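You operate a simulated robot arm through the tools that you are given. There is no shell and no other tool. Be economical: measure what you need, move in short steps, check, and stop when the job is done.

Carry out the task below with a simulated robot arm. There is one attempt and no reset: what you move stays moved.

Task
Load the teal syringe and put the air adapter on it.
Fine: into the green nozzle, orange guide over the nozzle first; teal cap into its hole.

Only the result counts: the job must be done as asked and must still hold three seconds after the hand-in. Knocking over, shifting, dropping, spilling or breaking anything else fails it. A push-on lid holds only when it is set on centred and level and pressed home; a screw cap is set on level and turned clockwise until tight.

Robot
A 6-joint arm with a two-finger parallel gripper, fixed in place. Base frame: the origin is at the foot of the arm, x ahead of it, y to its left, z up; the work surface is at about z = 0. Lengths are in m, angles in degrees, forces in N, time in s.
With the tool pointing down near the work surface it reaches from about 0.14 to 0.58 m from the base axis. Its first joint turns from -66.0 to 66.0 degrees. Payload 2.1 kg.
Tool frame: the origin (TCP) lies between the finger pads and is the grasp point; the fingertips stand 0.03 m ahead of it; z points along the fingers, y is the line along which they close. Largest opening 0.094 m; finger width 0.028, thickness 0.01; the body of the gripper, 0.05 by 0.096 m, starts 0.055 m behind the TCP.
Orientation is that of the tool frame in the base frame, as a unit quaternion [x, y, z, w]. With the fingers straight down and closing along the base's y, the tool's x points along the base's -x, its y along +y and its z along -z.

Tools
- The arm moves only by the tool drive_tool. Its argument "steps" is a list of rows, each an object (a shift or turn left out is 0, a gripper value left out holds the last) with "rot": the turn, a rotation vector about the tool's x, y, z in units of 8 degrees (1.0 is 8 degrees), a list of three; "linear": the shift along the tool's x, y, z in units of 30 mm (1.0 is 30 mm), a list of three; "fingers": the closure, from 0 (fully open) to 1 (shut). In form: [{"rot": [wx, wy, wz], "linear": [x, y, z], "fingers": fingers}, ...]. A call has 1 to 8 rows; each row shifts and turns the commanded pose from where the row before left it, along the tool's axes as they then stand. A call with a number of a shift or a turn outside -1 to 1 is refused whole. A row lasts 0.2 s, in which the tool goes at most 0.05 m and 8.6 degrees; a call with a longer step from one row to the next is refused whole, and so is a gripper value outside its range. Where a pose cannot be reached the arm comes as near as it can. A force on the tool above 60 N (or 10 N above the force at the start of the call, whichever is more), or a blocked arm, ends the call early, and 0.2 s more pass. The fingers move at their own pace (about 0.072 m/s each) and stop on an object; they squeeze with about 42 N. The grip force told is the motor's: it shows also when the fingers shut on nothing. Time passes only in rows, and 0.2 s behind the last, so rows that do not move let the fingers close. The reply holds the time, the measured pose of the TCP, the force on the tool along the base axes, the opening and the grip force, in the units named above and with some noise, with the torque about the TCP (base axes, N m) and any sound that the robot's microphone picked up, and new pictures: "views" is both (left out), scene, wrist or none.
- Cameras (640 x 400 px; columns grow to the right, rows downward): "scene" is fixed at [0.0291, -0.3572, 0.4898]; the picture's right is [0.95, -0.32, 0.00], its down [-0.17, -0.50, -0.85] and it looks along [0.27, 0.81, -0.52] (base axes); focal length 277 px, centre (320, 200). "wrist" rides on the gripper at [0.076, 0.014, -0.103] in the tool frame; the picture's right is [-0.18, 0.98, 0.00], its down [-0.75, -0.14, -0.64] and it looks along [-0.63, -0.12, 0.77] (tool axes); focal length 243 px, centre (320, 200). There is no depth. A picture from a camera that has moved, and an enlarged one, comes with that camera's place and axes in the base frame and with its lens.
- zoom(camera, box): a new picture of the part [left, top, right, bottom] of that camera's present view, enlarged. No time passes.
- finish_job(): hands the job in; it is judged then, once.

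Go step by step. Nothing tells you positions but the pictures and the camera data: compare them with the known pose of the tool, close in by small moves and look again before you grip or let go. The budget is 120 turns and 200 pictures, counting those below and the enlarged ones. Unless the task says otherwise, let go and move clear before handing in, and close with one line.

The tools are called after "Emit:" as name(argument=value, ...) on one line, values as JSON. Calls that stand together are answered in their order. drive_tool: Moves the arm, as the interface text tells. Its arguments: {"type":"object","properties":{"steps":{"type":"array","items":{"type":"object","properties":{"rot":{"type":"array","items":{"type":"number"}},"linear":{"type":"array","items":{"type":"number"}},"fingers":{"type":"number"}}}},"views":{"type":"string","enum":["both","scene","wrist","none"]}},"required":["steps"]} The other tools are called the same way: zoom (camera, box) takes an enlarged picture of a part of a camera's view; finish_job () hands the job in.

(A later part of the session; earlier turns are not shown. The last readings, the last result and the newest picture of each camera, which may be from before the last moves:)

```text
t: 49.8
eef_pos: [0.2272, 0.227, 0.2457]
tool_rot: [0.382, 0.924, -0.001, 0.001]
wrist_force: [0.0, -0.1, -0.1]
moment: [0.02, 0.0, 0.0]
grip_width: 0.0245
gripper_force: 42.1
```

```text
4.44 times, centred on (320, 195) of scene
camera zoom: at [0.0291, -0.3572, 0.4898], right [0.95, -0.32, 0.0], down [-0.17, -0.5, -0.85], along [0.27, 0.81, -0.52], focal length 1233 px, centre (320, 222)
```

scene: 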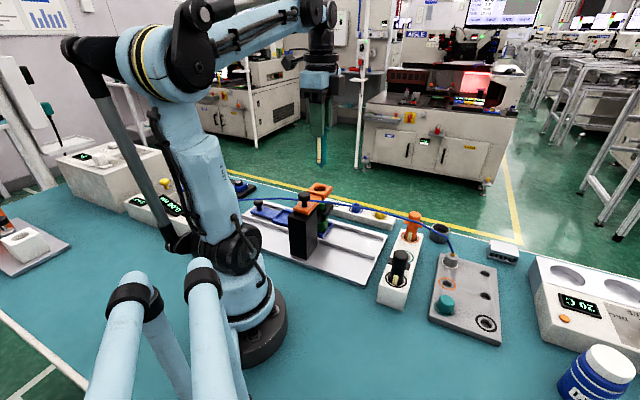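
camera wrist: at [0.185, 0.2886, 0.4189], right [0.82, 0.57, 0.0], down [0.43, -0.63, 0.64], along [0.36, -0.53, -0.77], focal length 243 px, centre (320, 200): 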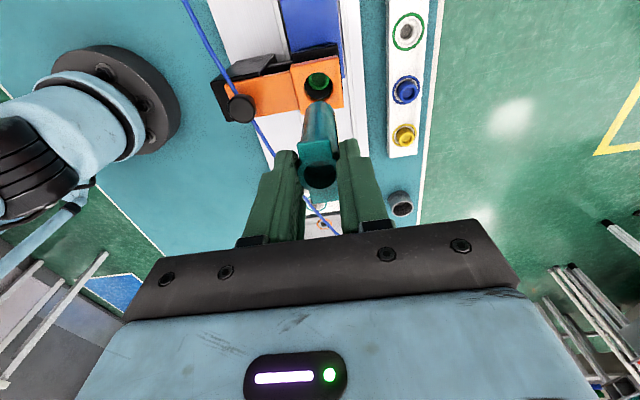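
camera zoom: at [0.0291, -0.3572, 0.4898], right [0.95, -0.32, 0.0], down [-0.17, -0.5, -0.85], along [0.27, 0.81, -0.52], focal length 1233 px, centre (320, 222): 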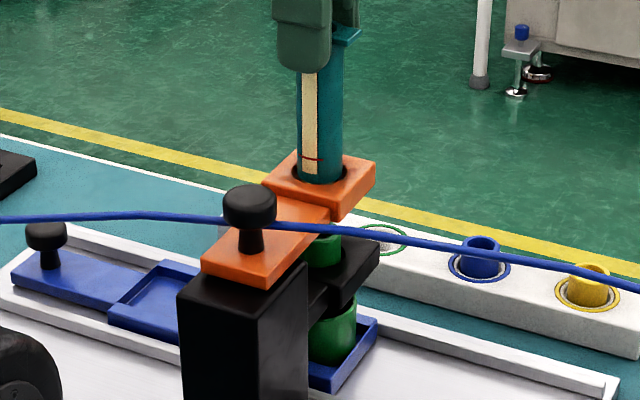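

It is entering the guide hole cleanly. I'll continue down while watching the force.

Emit:
drive_tool(steps=[{"linear": [0, 0, 0.2]}, {"linear": [0, 0, 0.2]}, {"linear": [0, 0, 0]}], views="none")

Emit:
drive_tool(steps=[{"linear": [0, 0, 0.15]}, {"linear": [0, 0, 0.15]}, {"linear": [0, 0, 0]}], views="none")

Emit:
zoom(camera="scene", box=[285, 150, 355, 240])

```text
t: 50.6
eef_pos: [0.2262, 0.2278, 0.2338]
tool_rot: [0.381, 0.924, 0.0, 0.001]
wrist_force: [0.5, -1.2, -0.9]
moment: [-0.01, -0.02, 0.0]
grip_width: 0.0248
gripper_force: 41.9
```

```text
t: 51.4
eef_pos: [0.2276, 0.2268, 0.2261]
tool_rot: [0.382, 0.924, 0.0, 0.001]
wrist_force: [-0.4, -0.6, -0.4]
moment: [-0.01, 0.01, -0.01]
grip_width: 0.0246
gripper_force: 42.0
```

```text
4.44 times, centred on (320, 195) of scene
camera zoom: at [0.0291, -0.3572, 0.4898], right [0.95, -0.32, 0.0], down [-0.17, -0.5, -0.85], along [0.27, 0.81, -0.52], focal length 1233 px, centre (320, 222)
```

zoom: 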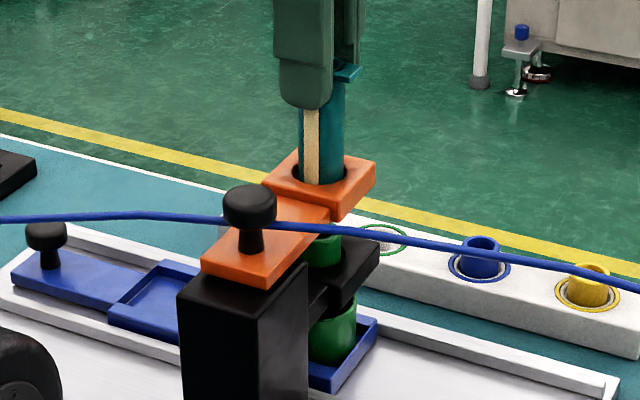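

Emit:
drive_tool(steps=[{"linear": [0, 0, 0.1]}, {"linear": [0, 0, 0.1]}, {"linear": [0, 0, 0]}], views="none")

Emit:
drive_tool(steps=[{"linear": [0, 0, 0.1]}, {"linear": [0, 0, 0.1]}, {"linear": [0, 0, 0]}], views="none")

Emit:
zoom(camera="scene", box=[285, 150, 355, 240])

Emit:
zoom(camera="wrist", box=[270, 70, 370, 190])

```text
t: 52.2
eef_pos: [0.2265, 0.2263, 0.2188]
tool_rot: [0.382, 0.924, 0.0, 0.001]
wrist_force: [1.1, -0.8, -0.3]
moment: [0.03, -0.01, 0.01]
grip_width: 0.0246
gripper_force: 41.9
```

```text
t: 53.0
eef_pos: [0.2276, 0.2265, 0.2129]
tool_rot: [0.381, 0.924, 0.0, 0.001]
wrist_force: [-0.4, 0.3, -0.7]
moment: [0.0, 0.0, 0.0]
grip_width: 0.0248
gripper_force: 41.8
```

```text
4.44 times, centred on (320, 195) of scene
camera zoom: at [0.0291, -0.3572, 0.4898], right [0.95, -0.32, 0.0], down [-0.17, -0.5, -0.85], along [0.27, 0.81, -0.52], focal length 1233 px, centre (320, 222)
```

zoom: 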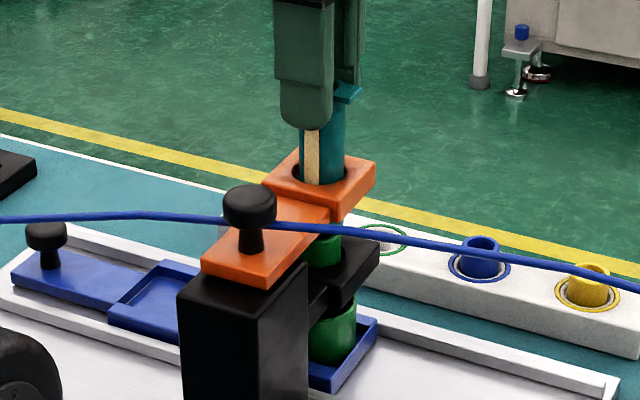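

```text
3.33 times, centred on (320, 130) of wrist
camera zoom: at [0.183, 0.2896, 0.3155], right [0.82, 0.57, 0.0], down [0.43, -0.63, 0.64], along [0.36, -0.53, -0.77], focal length 809 px, centre (320, 433)
```

zoom: 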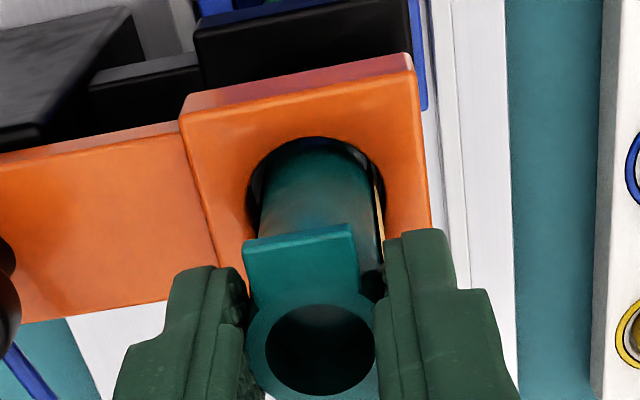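

Still free. I'll continue in small steps.

Emit:
drive_tool(steps=[{"linear": [0, 0, 0.1]}, {"linear": [0, 0, 0.1]}, {"linear": [0, 0, 0]}], views="none")

Emit:
drive_tool(steps=[{"linear": [0, 0, 0.1]}, {"linear": [0, 0, 0.1]}, {"linear": [0, 0, 0]}], views="none")

Emit:
zoom(camera="scene", box=[285, 150, 355, 240])

```text
t: 53.8
eef_pos: [0.2279, 0.2255, 0.2078]
tool_rot: [0.382, 0.924, 0.0, 0.0]
wrist_force: [-1.7, 0.4, 30.9]
moment: [0.05, 0.12, -0.01]
grip_width: 0.0246
gripper_force: 41.9
```

```text
t: 54.6
eef_pos: [0.2282, 0.226, 0.2003]
tool_rot: [0.382, 0.924, 0.0, 0.001]
wrist_force: [-0.1, -1.0, 33.2]
moment: [-0.06, 0.05, -0.01]
grip_width: 0.0249
gripper_force: 42.2
```

```text
4.44 times, centred on (320, 195) of scene
camera zoom: at [0.029, -0.3573, 0.4898], right [0.95, -0.32, 0.0], down [-0.17, -0.5, -0.85], along [0.27, 0.81, -0.52], focal length 1233 px, centre (320, 222)
```

zoom: 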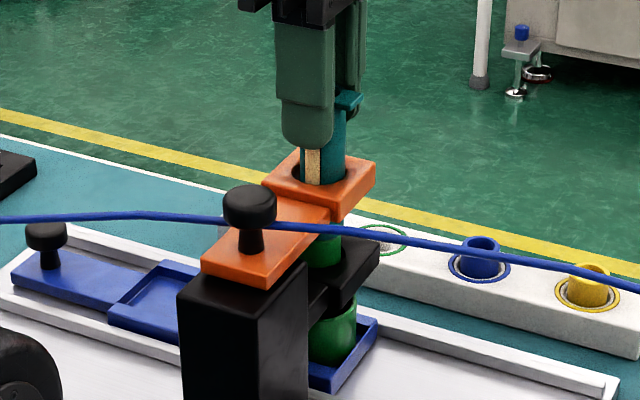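

Firm contact (33 N) with the barrel end at nozzle height, and the fingers have begun to slip on the barrel. I'll release and rise to inspect.

Emit:
drive_tool(steps=[{"linear": [0, 0, -0.1]}, {"fingers": 0.55}, {"linear": [0, 0, 0]}, {"linear": [0, 0, -0.6]}, {"linear": [0, 0, -1]}, {"linear": [0, 0, -1]}, {"linear": [0, 0, -1]}, {"linear": [0, 0, 0]}])

Emit:
zoom(camera="scene", box=[285, 150, 355, 240])

Emit:
zoom(camera="wrist", box=[260, 50, 380, 190])

```text
t: 56.4
eef_pos: [0.226, 0.2288, 0.3136]
tool_rot: [0.382, 0.924, -0.001, 0.001]
wrist_force: [-0.3, 0.0, -0.7]
moment: [0.04, -0.03, -0.02]
grip_width: 0.0422
gripper_force: 0.1
camera wrist: at [0.1815, 0.292, 0.4165], right [0.82, 0.57, 0.0], down [0.43, -0.63, 0.64], along [0.36, -0.53, -0.77], focal length 243 px, centre (320, 200)
```

scene: 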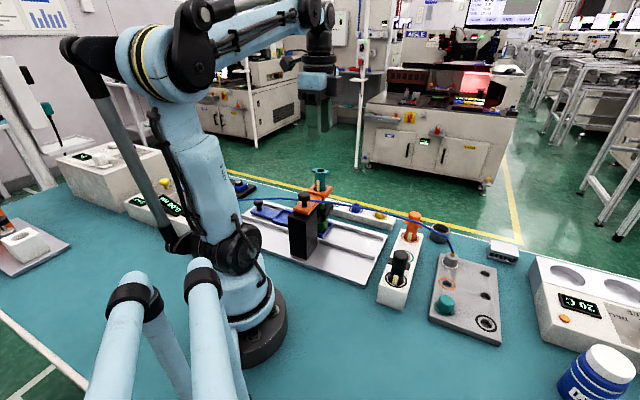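
wrist: 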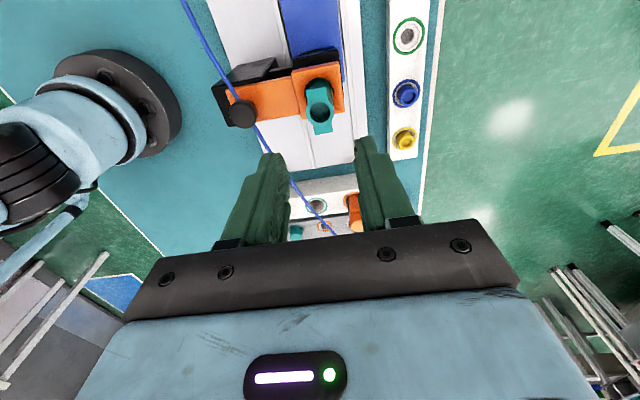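

```text
4.44 times, centred on (320, 195) of scene
camera zoom: at [0.0291, -0.3572, 0.4898], right [0.95, -0.32, 0.0], down [-0.17, -0.5, -0.85], along [0.27, 0.81, -0.52], focal length 1233 px, centre (320, 222)
```

zoom: 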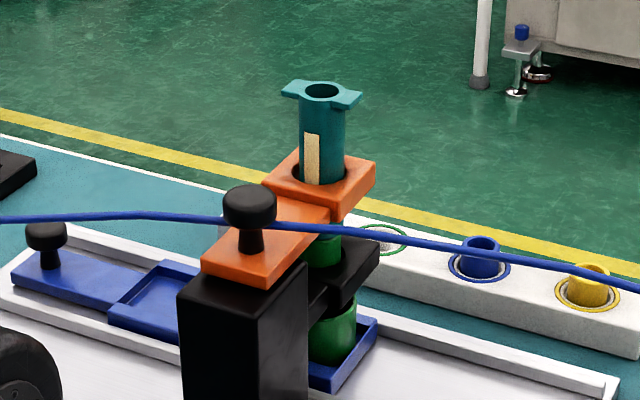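

```text
2.86 times, centred on (320, 120) of wrist
camera zoom: at [0.1815, 0.292, 0.4165], right [0.82, 0.57, 0.0], down [0.43, -0.63, 0.64], along [0.36, -0.53, -0.77], focal length 693 px, centre (320, 429)
```

zoom: 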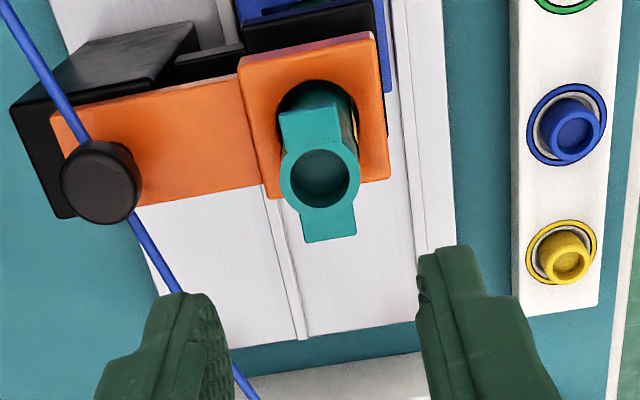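

The syringe stands upright in the nozzle through the guide. Now I'll turn back to yaw 0 and go to the adapter.

Emit:
drive_tool(steps=[{"rot": [0, 0, -0.94]}, {"rot": [0, 0, -0.94]}, {"rot": [0, 0, -0.94]}, {"rot": [0, 0, -0.94]}, {"rot": [0, 0, -0.94]}, {"rot": [0, 0, -0.92]}, {"linear": [-1, -0.95, 0]}, {"linear": [-1, -0.95, 0]}], views="none")

Emit:
drive_tool(steps=[{"linear": [-1, -0.95, 0]}, {"linear": [-1, -0.95, 0]}, {"linear": [-1, -0.95, 0]}, {"linear": [-1, -0.95, 0.3]}, {"linear": [-1, -0.95, 0.8]}, {"linear": [-1, -0.95, 0.8]}, {"linear": [-0.2, 0, 0.8]}, {"linear": [0, 0, 0]}])

Emit:
zoom(camera="wrist", box=[240, 40, 400, 180])

Emit:
zoom(camera="scene", box=[410, 220, 500, 310])

```text
t: 58.2
eef_pos: [0.2876, 0.1698, 0.3142]
tool_rot: [-0.001, 1.0, -0.001, 0.001]
wrist_force: [-0.4, 0.0, 0.3]
moment: [0.02, 0.0, 0.01]
grip_width: 0.0424
gripper_force: 0.0
```

```text
t: 60.0
eef_pos: [0.4726, -0.0014, 0.2311]
tool_rot: [-0.001, 1.0, -0.001, 0.001]
wrist_force: [0.4, -0.3, 0.8]
moment: [-0.02, 0.0, 0.01]
grip_width: 0.0425
gripper_force: 0.1
camera wrist: at [0.3952, 0.0121, 0.3338], right [0.18, 0.98, 0.0], down [0.75, -0.14, 0.64], along [0.63, -0.12, -0.77], focal length 243 px, centre (320, 200)
```

scene: 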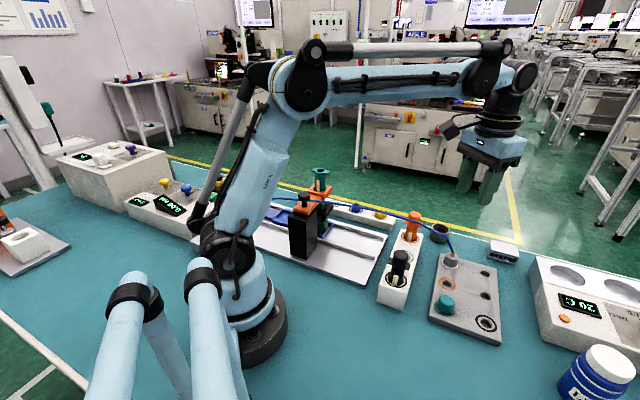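
wrist: 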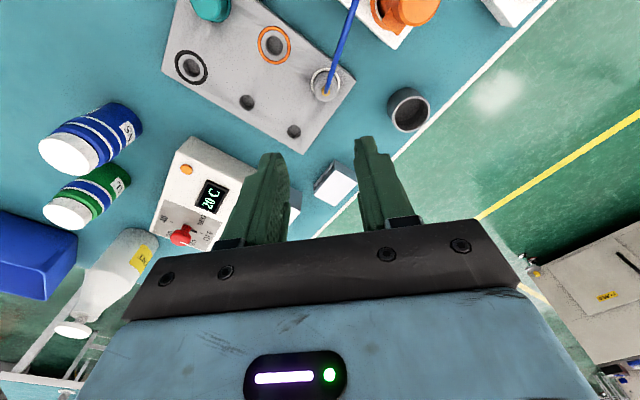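

```text
2.86 times, centred on (320, 110) of wrist
camera zoom: at [0.3952, 0.0121, 0.3338], right [0.18, 0.98, 0.0], down [0.75, -0.14, 0.64], along [0.63, -0.12, -0.77], focal length 693 px, centre (320, 457)
```

zoom: 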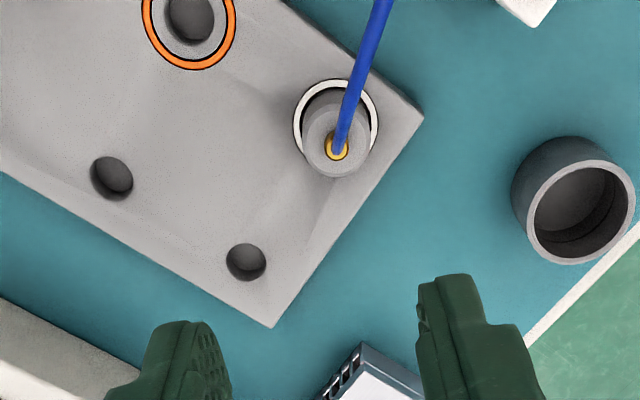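

```text
4.44 times, centred on (455, 265) of scene
camera zoom: at [0.0291, -0.3572, 0.4898], right [0.95, -0.32, 0.0], down [-0.17, -0.5, -0.85], along [0.27, 0.81, -0.52], focal length 1233 px, centre (-280, -89)
```

zoom: 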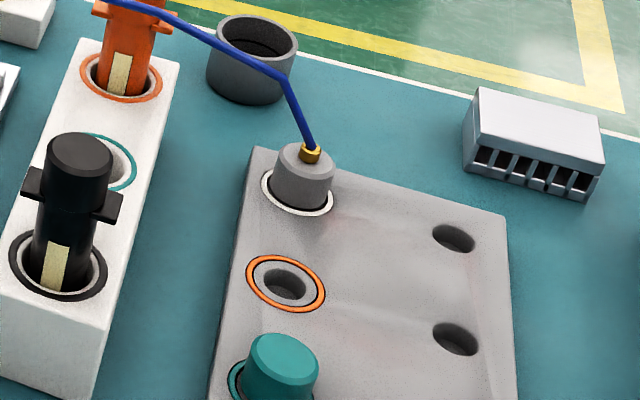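

The adapter is at about (0.4745, 0.003), top near z = 0.046. I'll correct, descend partly and look again.

Emit:
drive_tool(steps=[{"linear": [-0.06, 0.14, 1]}, {"linear": [0, 0, 1]}, {"linear": [0, 0, 1]}, {"linear": [0, 0, 0.9]}, {"linear": [0, 0, 0]}], views="wrist")

Emit:
zoom(camera="wrist", box=[260, 60, 380, 200])

Emit:
zoom(camera="scene", box=[410, 190, 500, 310])

```text
t: 61.2
eef_pos: [0.4757, 0.0031, 0.1142]
tool_rot: [-0.001, 1.0, -0.002, 0.001]
wrist_force: [0.3, -0.4, 0.3]
moment: [-0.01, 0.0, 0.03]
grip_width: 0.0421
gripper_force: 0.1
camera wrist: at [0.399, 0.0165, 0.2161], right [0.18, 0.98, 0.0], down [0.75, -0.14, 0.64], along [0.63, -0.12, -0.77], focal length 243 px, centre (320, 200)
```

wrist: 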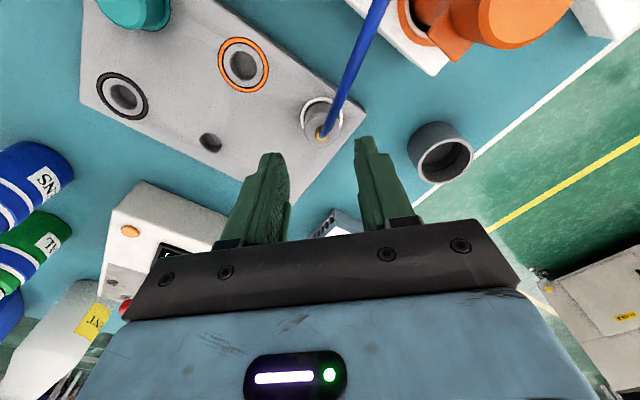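

```text
2.86 times, centred on (320, 130) of wrist
camera zoom: at [0.399, 0.0165, 0.2161], right [0.18, 0.98, 0.0], down [0.75, -0.14, 0.64], along [0.63, -0.12, -0.77], focal length 693 px, centre (320, 400)
```

zoom: 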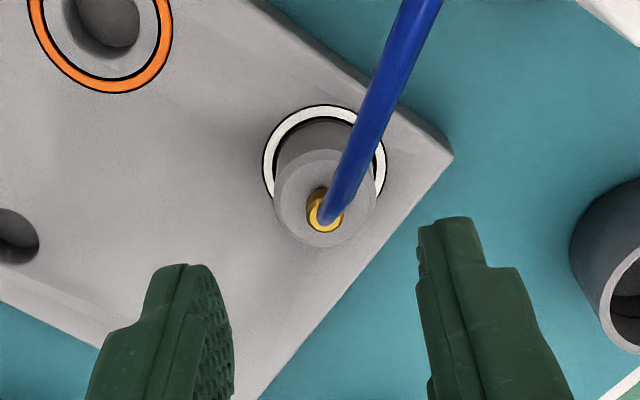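

```text
3.33 times, centred on (455, 250) of scene
camera zoom: at [0.0291, -0.3572, 0.4898], right [0.95, -0.32, 0.0], down [-0.17, -0.5, -0.85], along [0.27, 0.81, -0.52], focal length 924 px, centre (-130, 33)
```

zoom: 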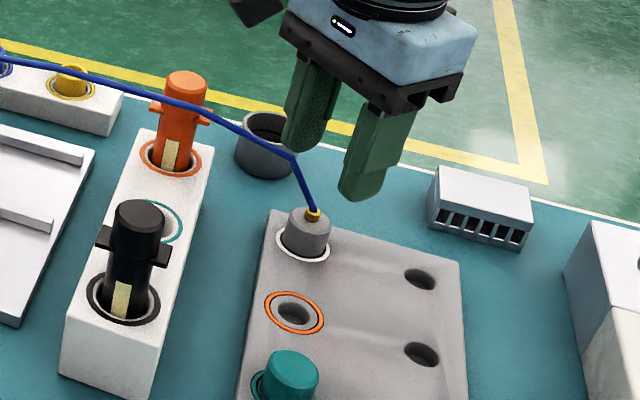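

I'll shift slightly and descend to grip height.

Emit:
drive_tool(steps=[{"linear": [0.06, 0.03, 0.6]}, {"linear": [0, 0, 0.6]}, {"linear": [0, 0, 0.6]}, {"linear": [0, 0, 0]}], views="none")

Emit:
zoom(camera="wrist", box=[260, 80, 380, 220])

Emit:
zoom(camera="scene", box=[420, 210, 490, 290])

```text
t: 62.2
eef_pos: [0.4748, 0.0041, 0.0594]
tool_rot: [-0.001, 1.0, -0.001, 0.0]
wrist_force: [-0.6, 0.2, 0.2]
moment: [-0.02, 0.0, -0.02]
grip_width: 0.0425
gripper_force: 0.0
```

```text
2.86 times, centred on (320, 150) of wrist
camera zoom: at [0.398, 0.018, 0.1615], right [0.18, 0.98, 0.0], down [0.75, -0.14, 0.64], along [0.63, -0.12, -0.77], focal length 693 px, centre (320, 343)
```

zoom: 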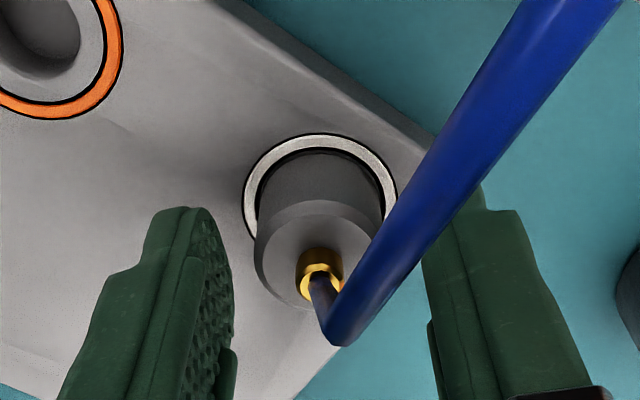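

```text
5.00 times, centred on (455, 250) of scene
camera zoom: at [0.0291, -0.3572, 0.4898], right [0.95, -0.32, 0.0], down [-0.17, -0.5, -0.85], along [0.27, 0.81, -0.52], focal length 1387 px, centre (-355, -50)
```

zoom: 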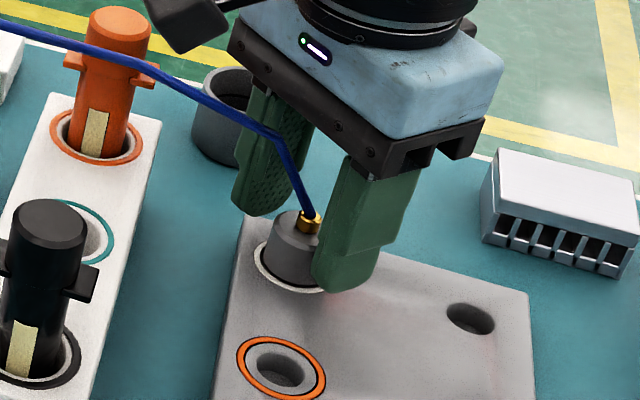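

The adapter lies well between the fingers. I'll go 3 mm lower, grip and lift.

Emit:
drive_tool(steps=[{"linear": [0, 0, 0.1]}, {"fingers": 1}, {"linear": [0, 0, 0]}, {"linear": [0, 0, 0]}, {"linear": [0, 0, -0.5]}, {"linear": [0, 0, -1]}, {"linear": [0, 0, -1]}, {"linear": [0, 0, 0]}])

Emit:
zoom(camera="wrist", box=[260, 80, 380, 220])

Emit:
zoom(camera="scene", box=[420, 170, 500, 270])

```text
t: 64.0
eef_pos: [0.4712, 0.0045, 0.1329]
tool_rot: [-0.001, 1.0, 0.0, 0.001]
wrist_force: [0.5, -0.3, -0.7]
moment: [-0.03, -0.01, -0.03]
grip_width: 0.0262
gripper_force: 41.7
camera wrist: at [0.3952, 0.0189, 0.2354], right [0.18, 0.98, 0.0], down [0.75, -0.14, 0.64], along [0.63, -0.12, -0.77], focal length 243 px, centre (320, 200)
```

scene: 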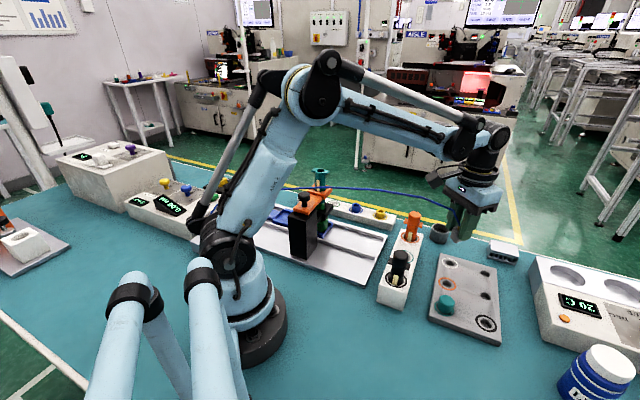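
wrist: 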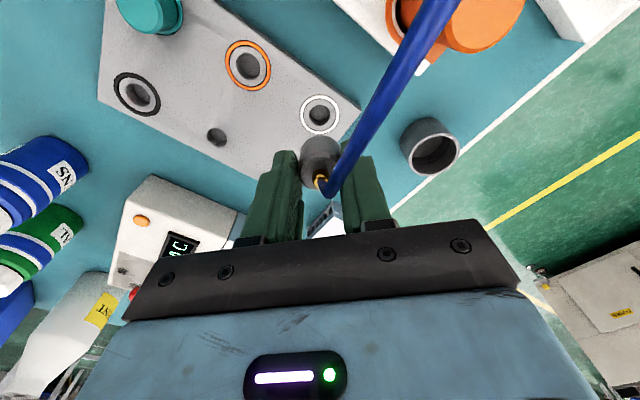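

```text
2.86 times, centred on (320, 150) of wrist
camera zoom: at [0.3952, 0.0189, 0.2354], right [0.18, 0.98, 0.0], down [0.75, -0.14, 0.64], along [0.63, -0.12, -0.77], focal length 693 px, centre (320, 343)
```

zoom: 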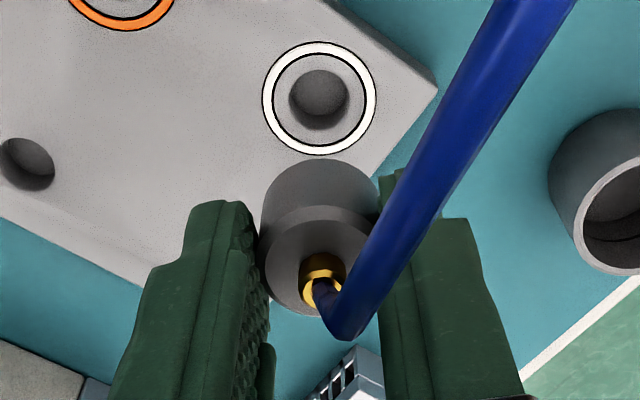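

```text
4.00 times, centred on (460, 220) of scene
camera zoom: at [0.0291, -0.3572, 0.4898], right [0.95, -0.32, 0.0], down [-0.17, -0.5, -0.85], along [0.27, 0.81, -0.52], focal length 1109 px, centre (-240, 120)
```

zoom: 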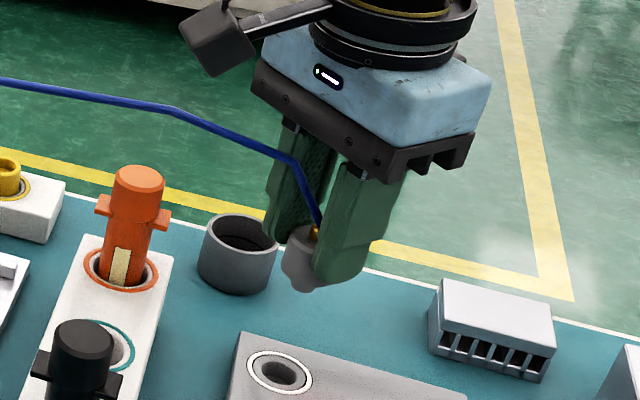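

The adapter is held upright (26 mm). I'll raise it and carry it over the syringe.

Emit:
drive_tool(steps=[{"linear": [0, 0, -1]}, {"linear": [0, 0, -1]}, {"linear": [1, 0.9, -1]}, {"linear": [1, 0.9, -1]}, {"linear": [1, 0.9, -1]}, {"linear": [1, 0.9, 0]}, {"linear": [1, 0.9, 0]}, {"linear": [1, 0.9, 0]}], views="none")

Emit:
drive_tool(steps=[{"linear": [1, 0.9, 0]}, {"linear": [1, 0.9, 0]}, {"linear": [0, 0, 0]}])

Emit:
zoom(camera="wrist", box=[260, 60, 380, 200])

Emit:
zoom(camera="scene", box=[270, 100, 370, 220])

```text
refused: row 3 steps farther than a row can; nothing moved
```

```text
t: 64.8
eef_pos: [0.4146, 0.0529, 0.1343]
tool_rot: [0.001, 1.0, -0.006, 0.005]
wrist_force: [23.2, -29.7, 23.8]
moment: [-0.62, -0.71, -0.31]
grip_width: 0.0262
gripper_force: 42.1
camera wrist: at [0.3379, 0.0689, 0.2354], right [0.19, 0.98, -0.01], down [0.75, -0.14, 0.65], along [0.64, -0.13, -0.76], focal length 243 px, centre (320, 200)
```

scene: 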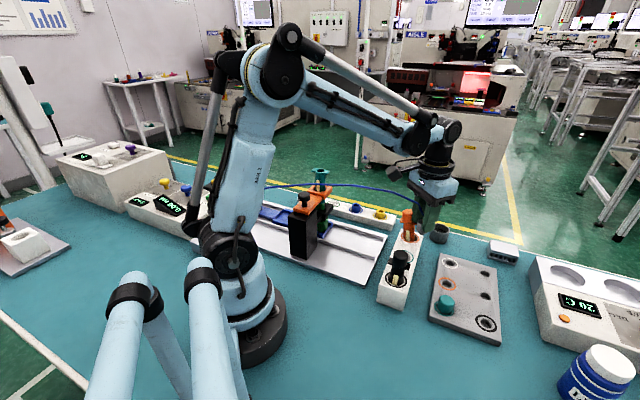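
wrist: 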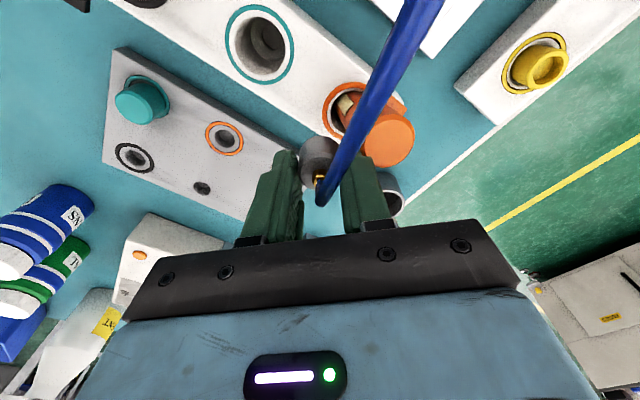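

```text
2.86 times, centred on (320, 130) of wrist
camera zoom: at [0.3379, 0.0689, 0.2354], right [0.19, 0.98, -0.01], down [0.75, -0.14, 0.65], along [0.64, -0.13, -0.76], focal length 693 px, centre (320, 400)
```

zoom: 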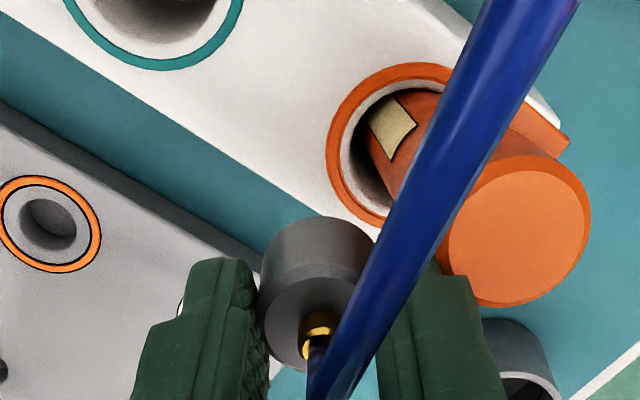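

```text
3.33 times, centred on (320, 160) of scene
camera zoom: at [0.029, -0.3573, 0.4898], right [0.95, -0.32, 0.0], down [-0.17, -0.5, -0.85], along [0.27, 0.81, -0.52], focal length 924 px, centre (320, 333)
```

zoom: 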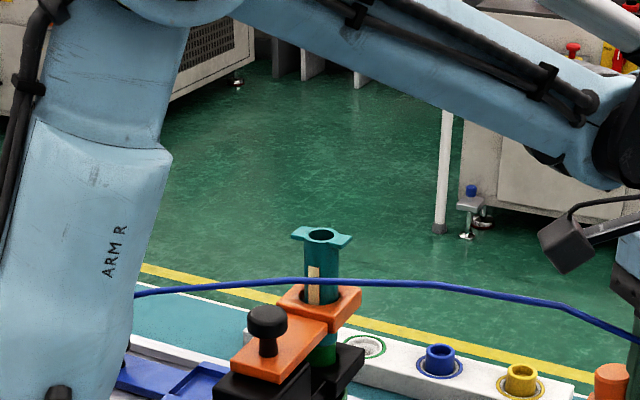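

The first batch was refused, so the second one ran too low and touched the orange syringe. I'll back off the same way at once and check it.

Emit:
drive_tool(steps=[{"linear": [-0.3, -0.3, 0]}, {"linear": [-0.4, -0.4, 0]}, {"linear": [0, 0, 0]}])

Emit:
zoom(camera="scene", box=[360, 180, 480, 300])

Emit:
zoom(camera="wrist", box=[270, 30, 450, 210])

```text
t: 65.6
eef_pos: [0.4354, 0.037, 0.132]
tool_rot: [-0.002, 1.0, 0.0, 0.0]
wrist_force: [-0.6, 0.6, -0.1]
moment: [-0.02, 0.01, 0.05]
grip_width: 0.0262
gripper_force: 42.0
camera wrist: at [0.358, 0.0506, 0.2351], right [0.18, 0.98, 0.0], down [0.75, -0.14, 0.64], along [0.63, -0.12, -0.77], focal length 243 px, centre (320, 200)
```

scene: 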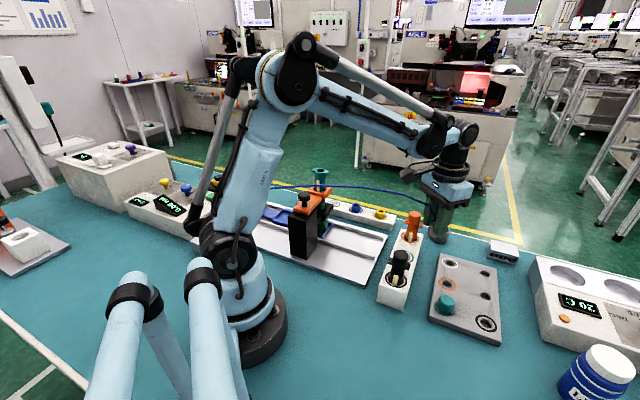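
wrist: 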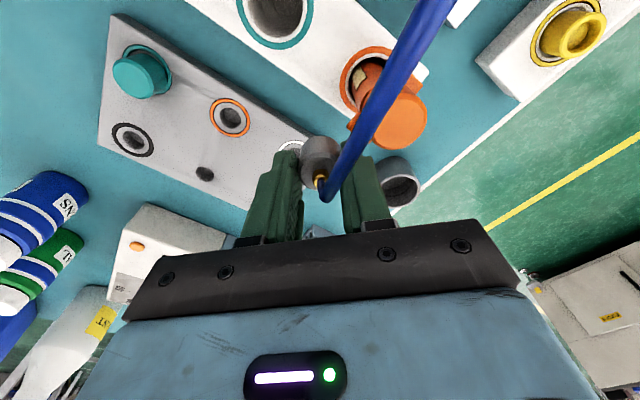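

```text
3.33 times, centred on (420, 240) of scene
camera zoom: at [0.0291, -0.3572, 0.4898], right [0.95, -0.32, 0.0], down [-0.17, -0.5, -0.85], along [0.27, 0.81, -0.52], focal length 924 px, centre (-13, 67)
```

zoom: 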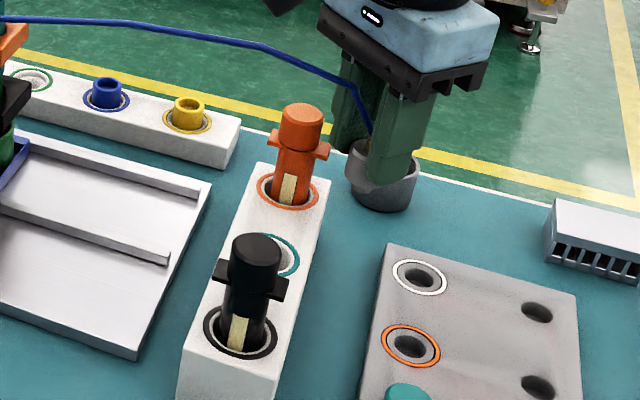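

```text
2.22 times, centred on (360, 120) of wrist
camera zoom: at [0.358, 0.0506, 0.2351], right [0.18, 0.98, 0.0], down [0.75, -0.14, 0.64], along [0.63, -0.12, -0.77], focal length 539 px, centre (231, 378)
```

zoom: 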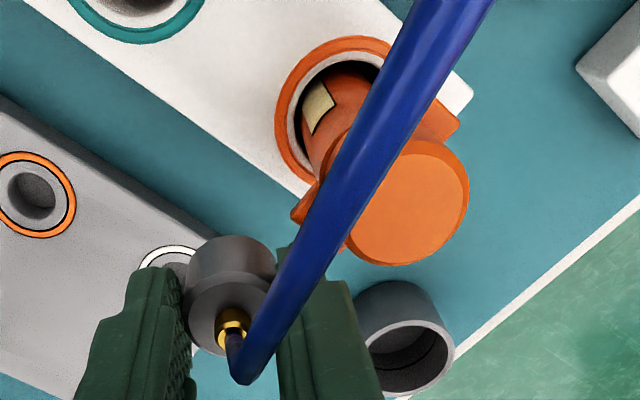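

Emit:
zoom(camera="scene", box=[410, 220, 500, 310])

Emit:
zoom(camera="scene", box=[370, 200, 440, 270])

```text
4.44 times, centred on (455, 265) of scene
camera zoom: at [0.0291, -0.3572, 0.4898], right [0.95, -0.32, 0.0], down [-0.17, -0.5, -0.85], along [0.27, 0.81, -0.52], focal length 1233 px, centre (-280, -89)
```

zoom: 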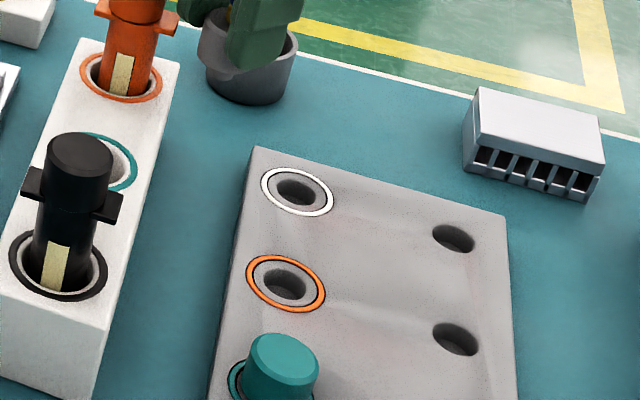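

```text
5.71 times, centred on (405, 235) of scene
camera zoom: at [0.0291, -0.3572, 0.4898], right [0.95, -0.32, 0.0], down [-0.17, -0.5, -0.85], along [0.27, 0.81, -0.52], focal length 1585 px, centre (-166, 0)
```

zoom: 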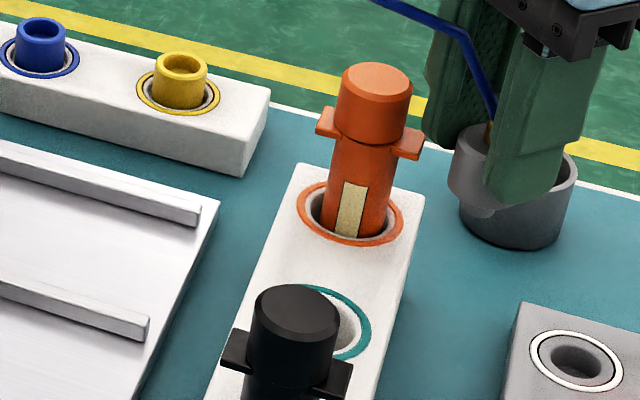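

Nothing appears displaced: the orange syringe and rack are the same as before. I'll rise straight up well clear before moving over.

Emit:
drive_tool(steps=[{"linear": [0, 0, -1]}, {"linear": [0, 0, -1]}, {"linear": [0, 0, -1]}, {"linear": [0, 0, -1]}, {"linear": [0, 0, -1]}, {"linear": [0, 0, -0.2]}, {"linear": [0, 0, 0]}], views="none")

```text
t: 67.2
eef_pos: [0.4344, 0.038, 0.2881]
tool_rot: [-0.001, 1.0, -0.001, 0.001]
wrist_force: [0.0, -0.1, -0.3]
moment: [-0.01, 0.02, 0.04]
grip_width: 0.0262
gripper_force: 42.4
```

Emit:
drive_tool(steps=[{"linear": [0.99, 0.89, 0]}, {"linear": [0.99, 0.89, 0]}, {"linear": [0.99, 0.89, 0]}, {"linear": [0.99, 0.89, 0]}, {"linear": [0.99, 0.89, 0]}, {"linear": [0.99, 0.89, 0]}, {"linear": [0.99, 0.89, 0]}, {"linear": [0, 0, 0]}])

Emit:
zoom(camera="wrist", box=[260, 60, 380, 200])

Emit:
zoom(camera="scene", box=[280, 110, 360, 210])

```text
t: 69.0
eef_pos: [0.2246, 0.2228, 0.2862]
tool_rot: [-0.001, 1.0, -0.001, 0.001]
wrist_force: [-0.5, -0.2, -0.6]
moment: [-0.01, 0.01, 0.01]
grip_width: 0.0262
gripper_force: 41.5
camera wrist: at [0.1489, 0.2376, 0.3887], right [0.18, 0.98, 0.0], down [0.75, -0.14, 0.64], along [0.63, -0.12, -0.77], focal length 243 px, centre (320, 200)
```

scene: 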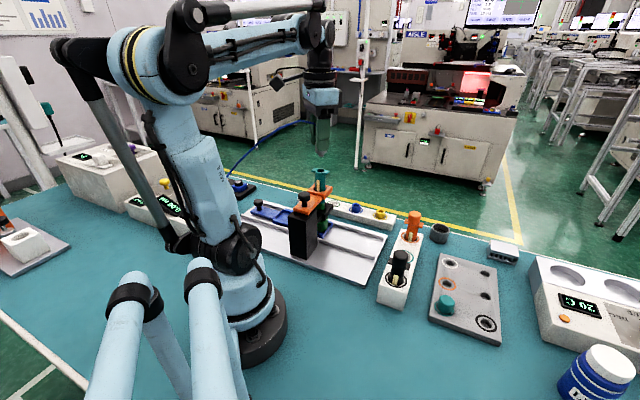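
wrist: 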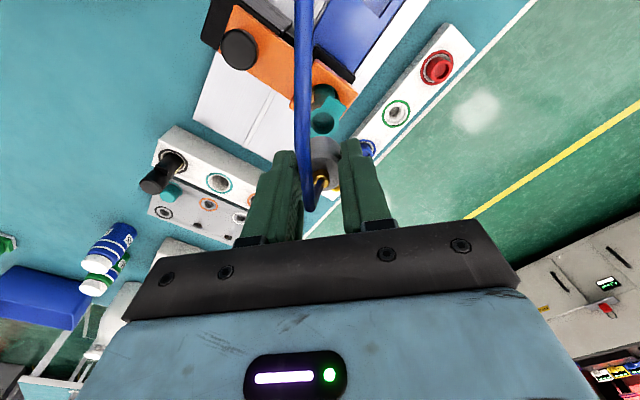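

```text
2.86 times, centred on (320, 130) of wrist
camera zoom: at [0.1489, 0.2376, 0.3887], right [0.18, 0.98, 0.0], down [0.75, -0.14, 0.64], along [0.63, -0.12, -0.77], focal length 693 px, centre (320, 400)
```

zoom: 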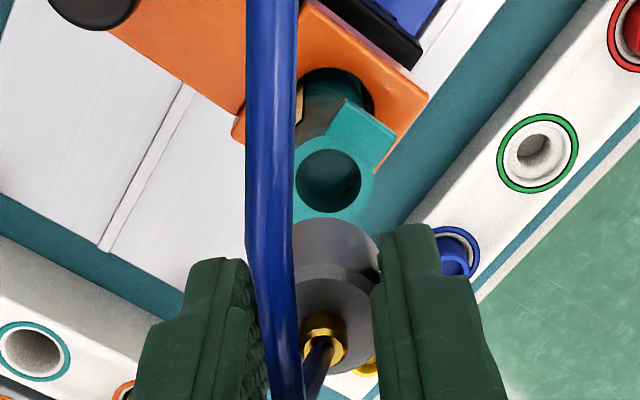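

```text
4.00 times, centred on (320, 160) of scene
camera zoom: at [0.0291, -0.3572, 0.4898], right [0.95, -0.32, 0.0], down [-0.17, -0.5, -0.85], along [0.27, 0.81, -0.52], focal length 1109 px, centre (320, 360)
```

zoom: 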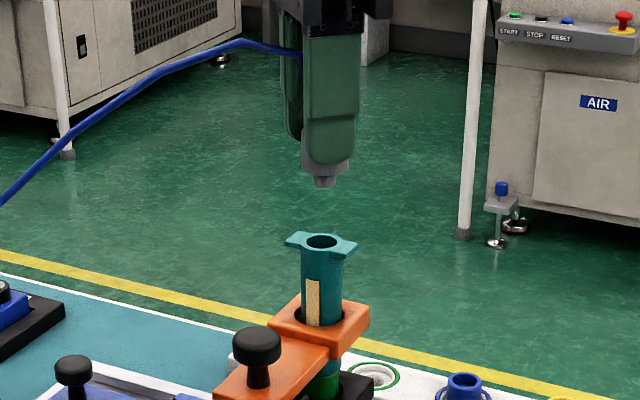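

The adapter needs about +2.6 mm in y. I'll shift and lower it to just above the bore, then check again.

Emit:
drive_tool(steps=[{"linear": [0, 0.085, 0.5]}, {"linear": [0, 0, 0.45]}, {"linear": [0, 0, 0]}], views="none")

Emit:
zoom(camera="wrist", box=[270, 70, 370, 190])

Emit:
zoom(camera="scene", box=[295, 130, 345, 195])

```text
t: 69.8
eef_pos: [0.2253, 0.2259, 0.2591]
tool_rot: [-0.001, 1.0, -0.001, 0.001]
wrist_force: [0.8, 0.1, -1.3]
moment: [0.02, 0.01, 0.03]
grip_width: 0.0262
gripper_force: 41.8
```

```text
3.33 times, centred on (320, 130) of wrist
camera zoom: at [0.1493, 0.2395, 0.3608], right [0.18, 0.98, 0.0], down [0.75, -0.14, 0.64], along [0.63, -0.12, -0.77], focal length 809 px, centre (320, 433)
```

zoom: 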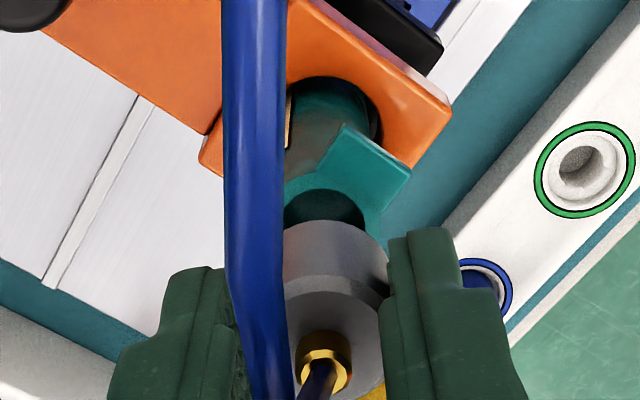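

```text
6.15 times, centred on (320, 162) of scene
camera zoom: at [0.0291, -0.3572, 0.4898], right [0.95, -0.32, 0.0], down [-0.17, -0.5, -0.85], along [0.27, 0.81, -0.52], focal length 1707 px, centre (320, 431)
```

zoom: 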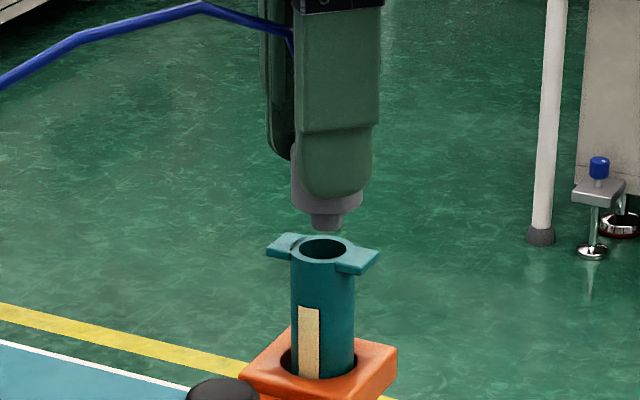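

I'll apply small corrections (-1 mm x, +1 mm y) and lower the plug into the bore.

Emit:
drive_tool(steps=[{"linear": [0.035, 0.03, 0.1]}, {"linear": [0, 0, 0.15]}, {"linear": [0, 0, 0.1]}, {"linear": [0, 0, 0]}], views="none")

Emit:
zoom(camera="wrist", box=[270, 70, 370, 190])

Emit:
zoom(camera="scene", box=[295, 140, 345, 205])

```text
t: 70.8
eef_pos: [0.2231, 0.2274, 0.2491]
tool_rot: [-0.001, 1.0, -0.001, 0.0]
wrist_force: [0.2, -0.4, -0.7]
moment: [0.0, 0.0, -0.01]
grip_width: 0.0263
gripper_force: 42.5
```

```text
3.33 times, centred on (320, 130) of wrist
camera zoom: at [0.1483, 0.2406, 0.3508], right [0.18, 0.98, 0.0], down [0.75, -0.14, 0.64], along [0.63, -0.12, -0.77], focal length 809 px, centre (320, 433)
```

zoom: 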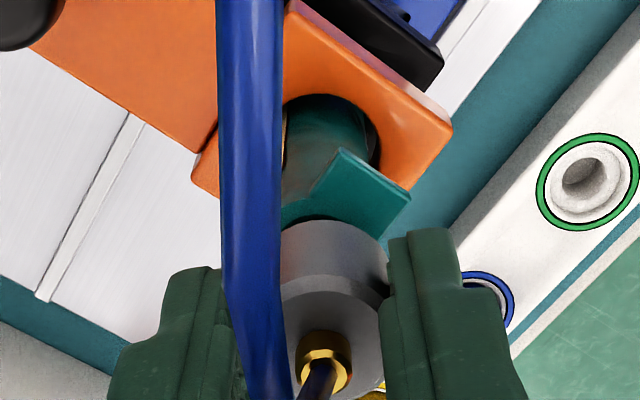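

```text
6.15 times, centred on (320, 172) of scene
camera zoom: at [0.0291, -0.3572, 0.4898], right [0.95, -0.32, 0.0], down [-0.17, -0.5, -0.85], along [0.27, 0.81, -0.52], focal length 1707 px, centre (320, 369)
```

zoom: 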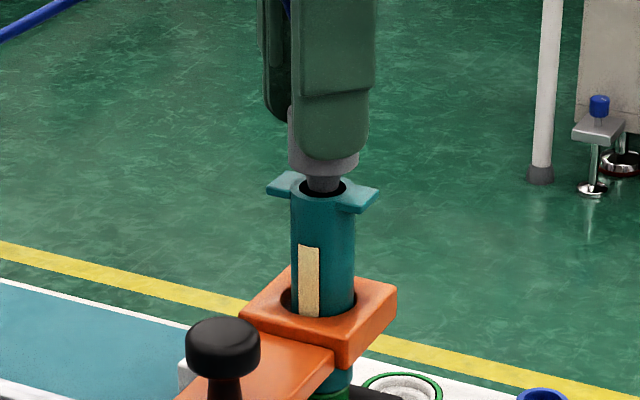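

The plug is entering the bore centrally. I'll keep lowering and then press.

Emit:
drive_tool(steps=[{"linear": [0, 0, 0.1]}, {"linear": [0, 0, 0.1]}, {"linear": [0, 0, 0]}], views="none")

Emit:
zoom(camera="scene", box=[295, 140, 345, 205])

```text
t: 71.6
eef_pos: [0.225, 0.2279, 0.2419]
tool_rot: [0.0, 1.0, -0.002, 0.001]
wrist_force: [0.2, -0.5, -0.5]
moment: [-0.02, 0.0, -0.01]
grip_width: 0.0261
gripper_force: 42.0
```

```text
6.15 times, centred on (320, 172) of scene
camera zoom: at [0.0291, -0.3572, 0.4898], right [0.95, -0.32, 0.0], down [-0.17, -0.5, -0.85], along [0.27, 0.81, -0.52], focal length 1707 px, centre (320, 369)
```

zoom: 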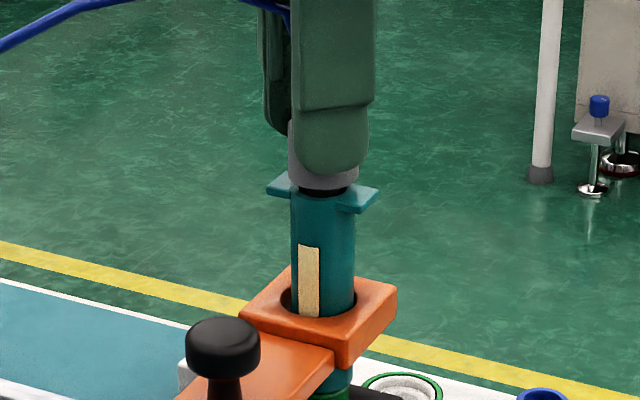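

Emit:
drive_tool(steps=[{"linear": [0, 0, 0.08]}, {"linear": [0, 0, 0.08]}, {"linear": [0, 0, 0]}], views="none")

Emit:
drive_tool(steps=[{"linear": [0, 0, 0.08]}, {"linear": [0, 0, 0.08]}, {"linear": [0, 0, 0]}], views="none")

Emit:
zoom(camera="scene", box=[295, 140, 345, 205])

Emit:
zoom(camera="wrist", box=[270, 70, 370, 190])

```text
t: 72.4
eef_pos: [0.2243, 0.2275, 0.2387]
tool_rot: [-0.001, 1.0, -0.001, 0.0]
wrist_force: [-0.3, -0.7, 9.7]
moment: [-0.04, -0.02, -0.02]
grip_width: 0.0264
gripper_force: 41.9
```

```text
t: 73.2
eef_pos: [0.2244, 0.2272, 0.2332]
tool_rot: [0.0, 1.0, -0.001, 0.0]
wrist_force: [-0.1, 0.1, 15.1]
moment: [0.01, -0.09, 0.04]
grip_width: 0.0261
gripper_force: 41.6
```

```text
6.15 times, centred on (320, 172) of scene
camera zoom: at [0.029, -0.3572, 0.4898], right [0.95, -0.32, 0.0], down [-0.17, -0.5, -0.85], along [0.27, 0.81, -0.52], focal length 1707 px, centre (320, 369)
```

zoom: 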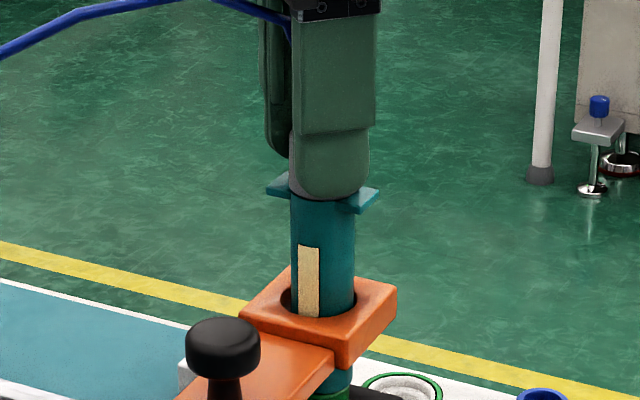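

```text
3.33 times, centred on (320, 130) of wrist
camera zoom: at [0.1485, 0.2404, 0.3354], right [0.18, 0.98, 0.0], down [0.75, -0.14, 0.64], along [0.63, -0.12, -0.77], focal length 809 px, centre (320, 433)
```

zoom: 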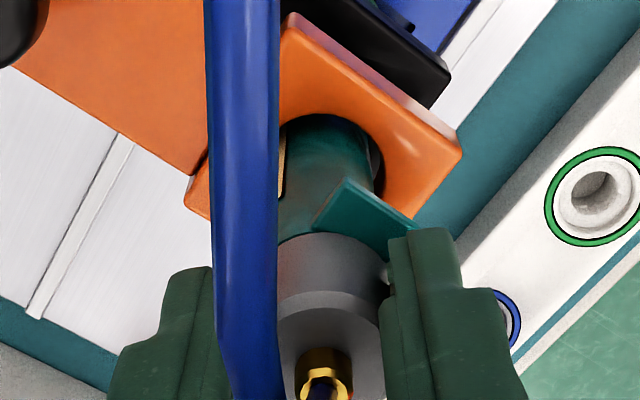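

Contact at the shoulder. I'll press a little more and check whether it is flush.

Emit:
drive_tool(steps=[{"linear": [0, 0, 0.06]}, {"linear": [0, 0, 0.06]}, {"linear": [0, 0, 0]}], views="none")

Emit:
zoom(camera="scene", box=[305, 155, 335, 205])

Emit:
zoom(camera="wrist", box=[285, 110, 355, 200])

```text
t: 74.0
eef_pos: [0.225, 0.2274, 0.2283]
tool_rot: [-0.001, 1.0, -0.001, 0.001]
wrist_force: [-0.5, 1.0, 17.2]
moment: [0.11, 0.03, -0.01]
grip_width: 0.0263
gripper_force: 41.4
```

```text
8.00 times, centred on (320, 180) of scene
camera zoom: at [0.029, -0.3572, 0.4898], right [0.95, -0.32, 0.0], down [-0.17, -0.5, -0.85], along [0.27, 0.81, -0.52], focal length 2219 px, centre (320, 360)
```

zoom: 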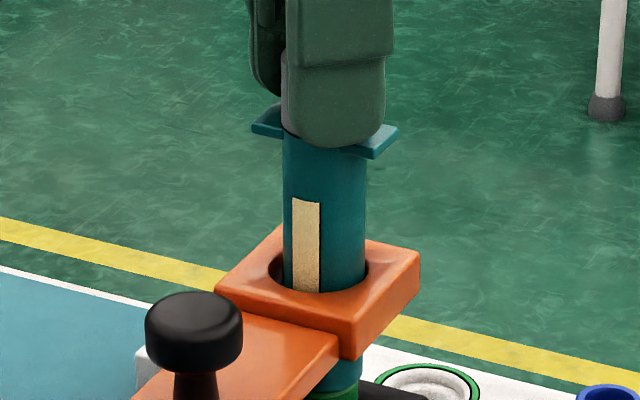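

```text
4.44 times, centred on (320, 155) of wrist
camera zoom: at [0.149, 0.24, 0.3321], right [0.18, 0.98, 0.0], down [0.75, -0.14, 0.64], along [0.63, -0.12, -0.77], focal length 1078 px, centre (320, 400)
```

zoom: 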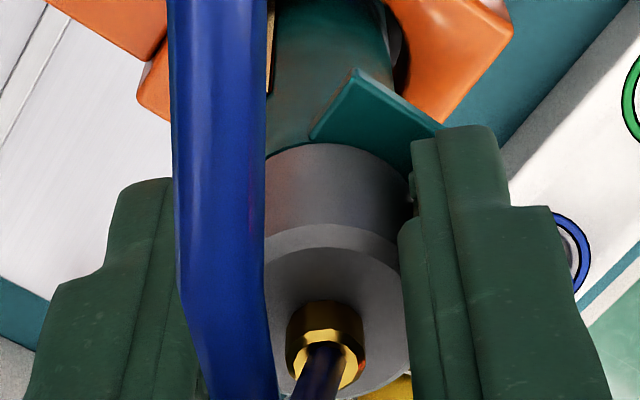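

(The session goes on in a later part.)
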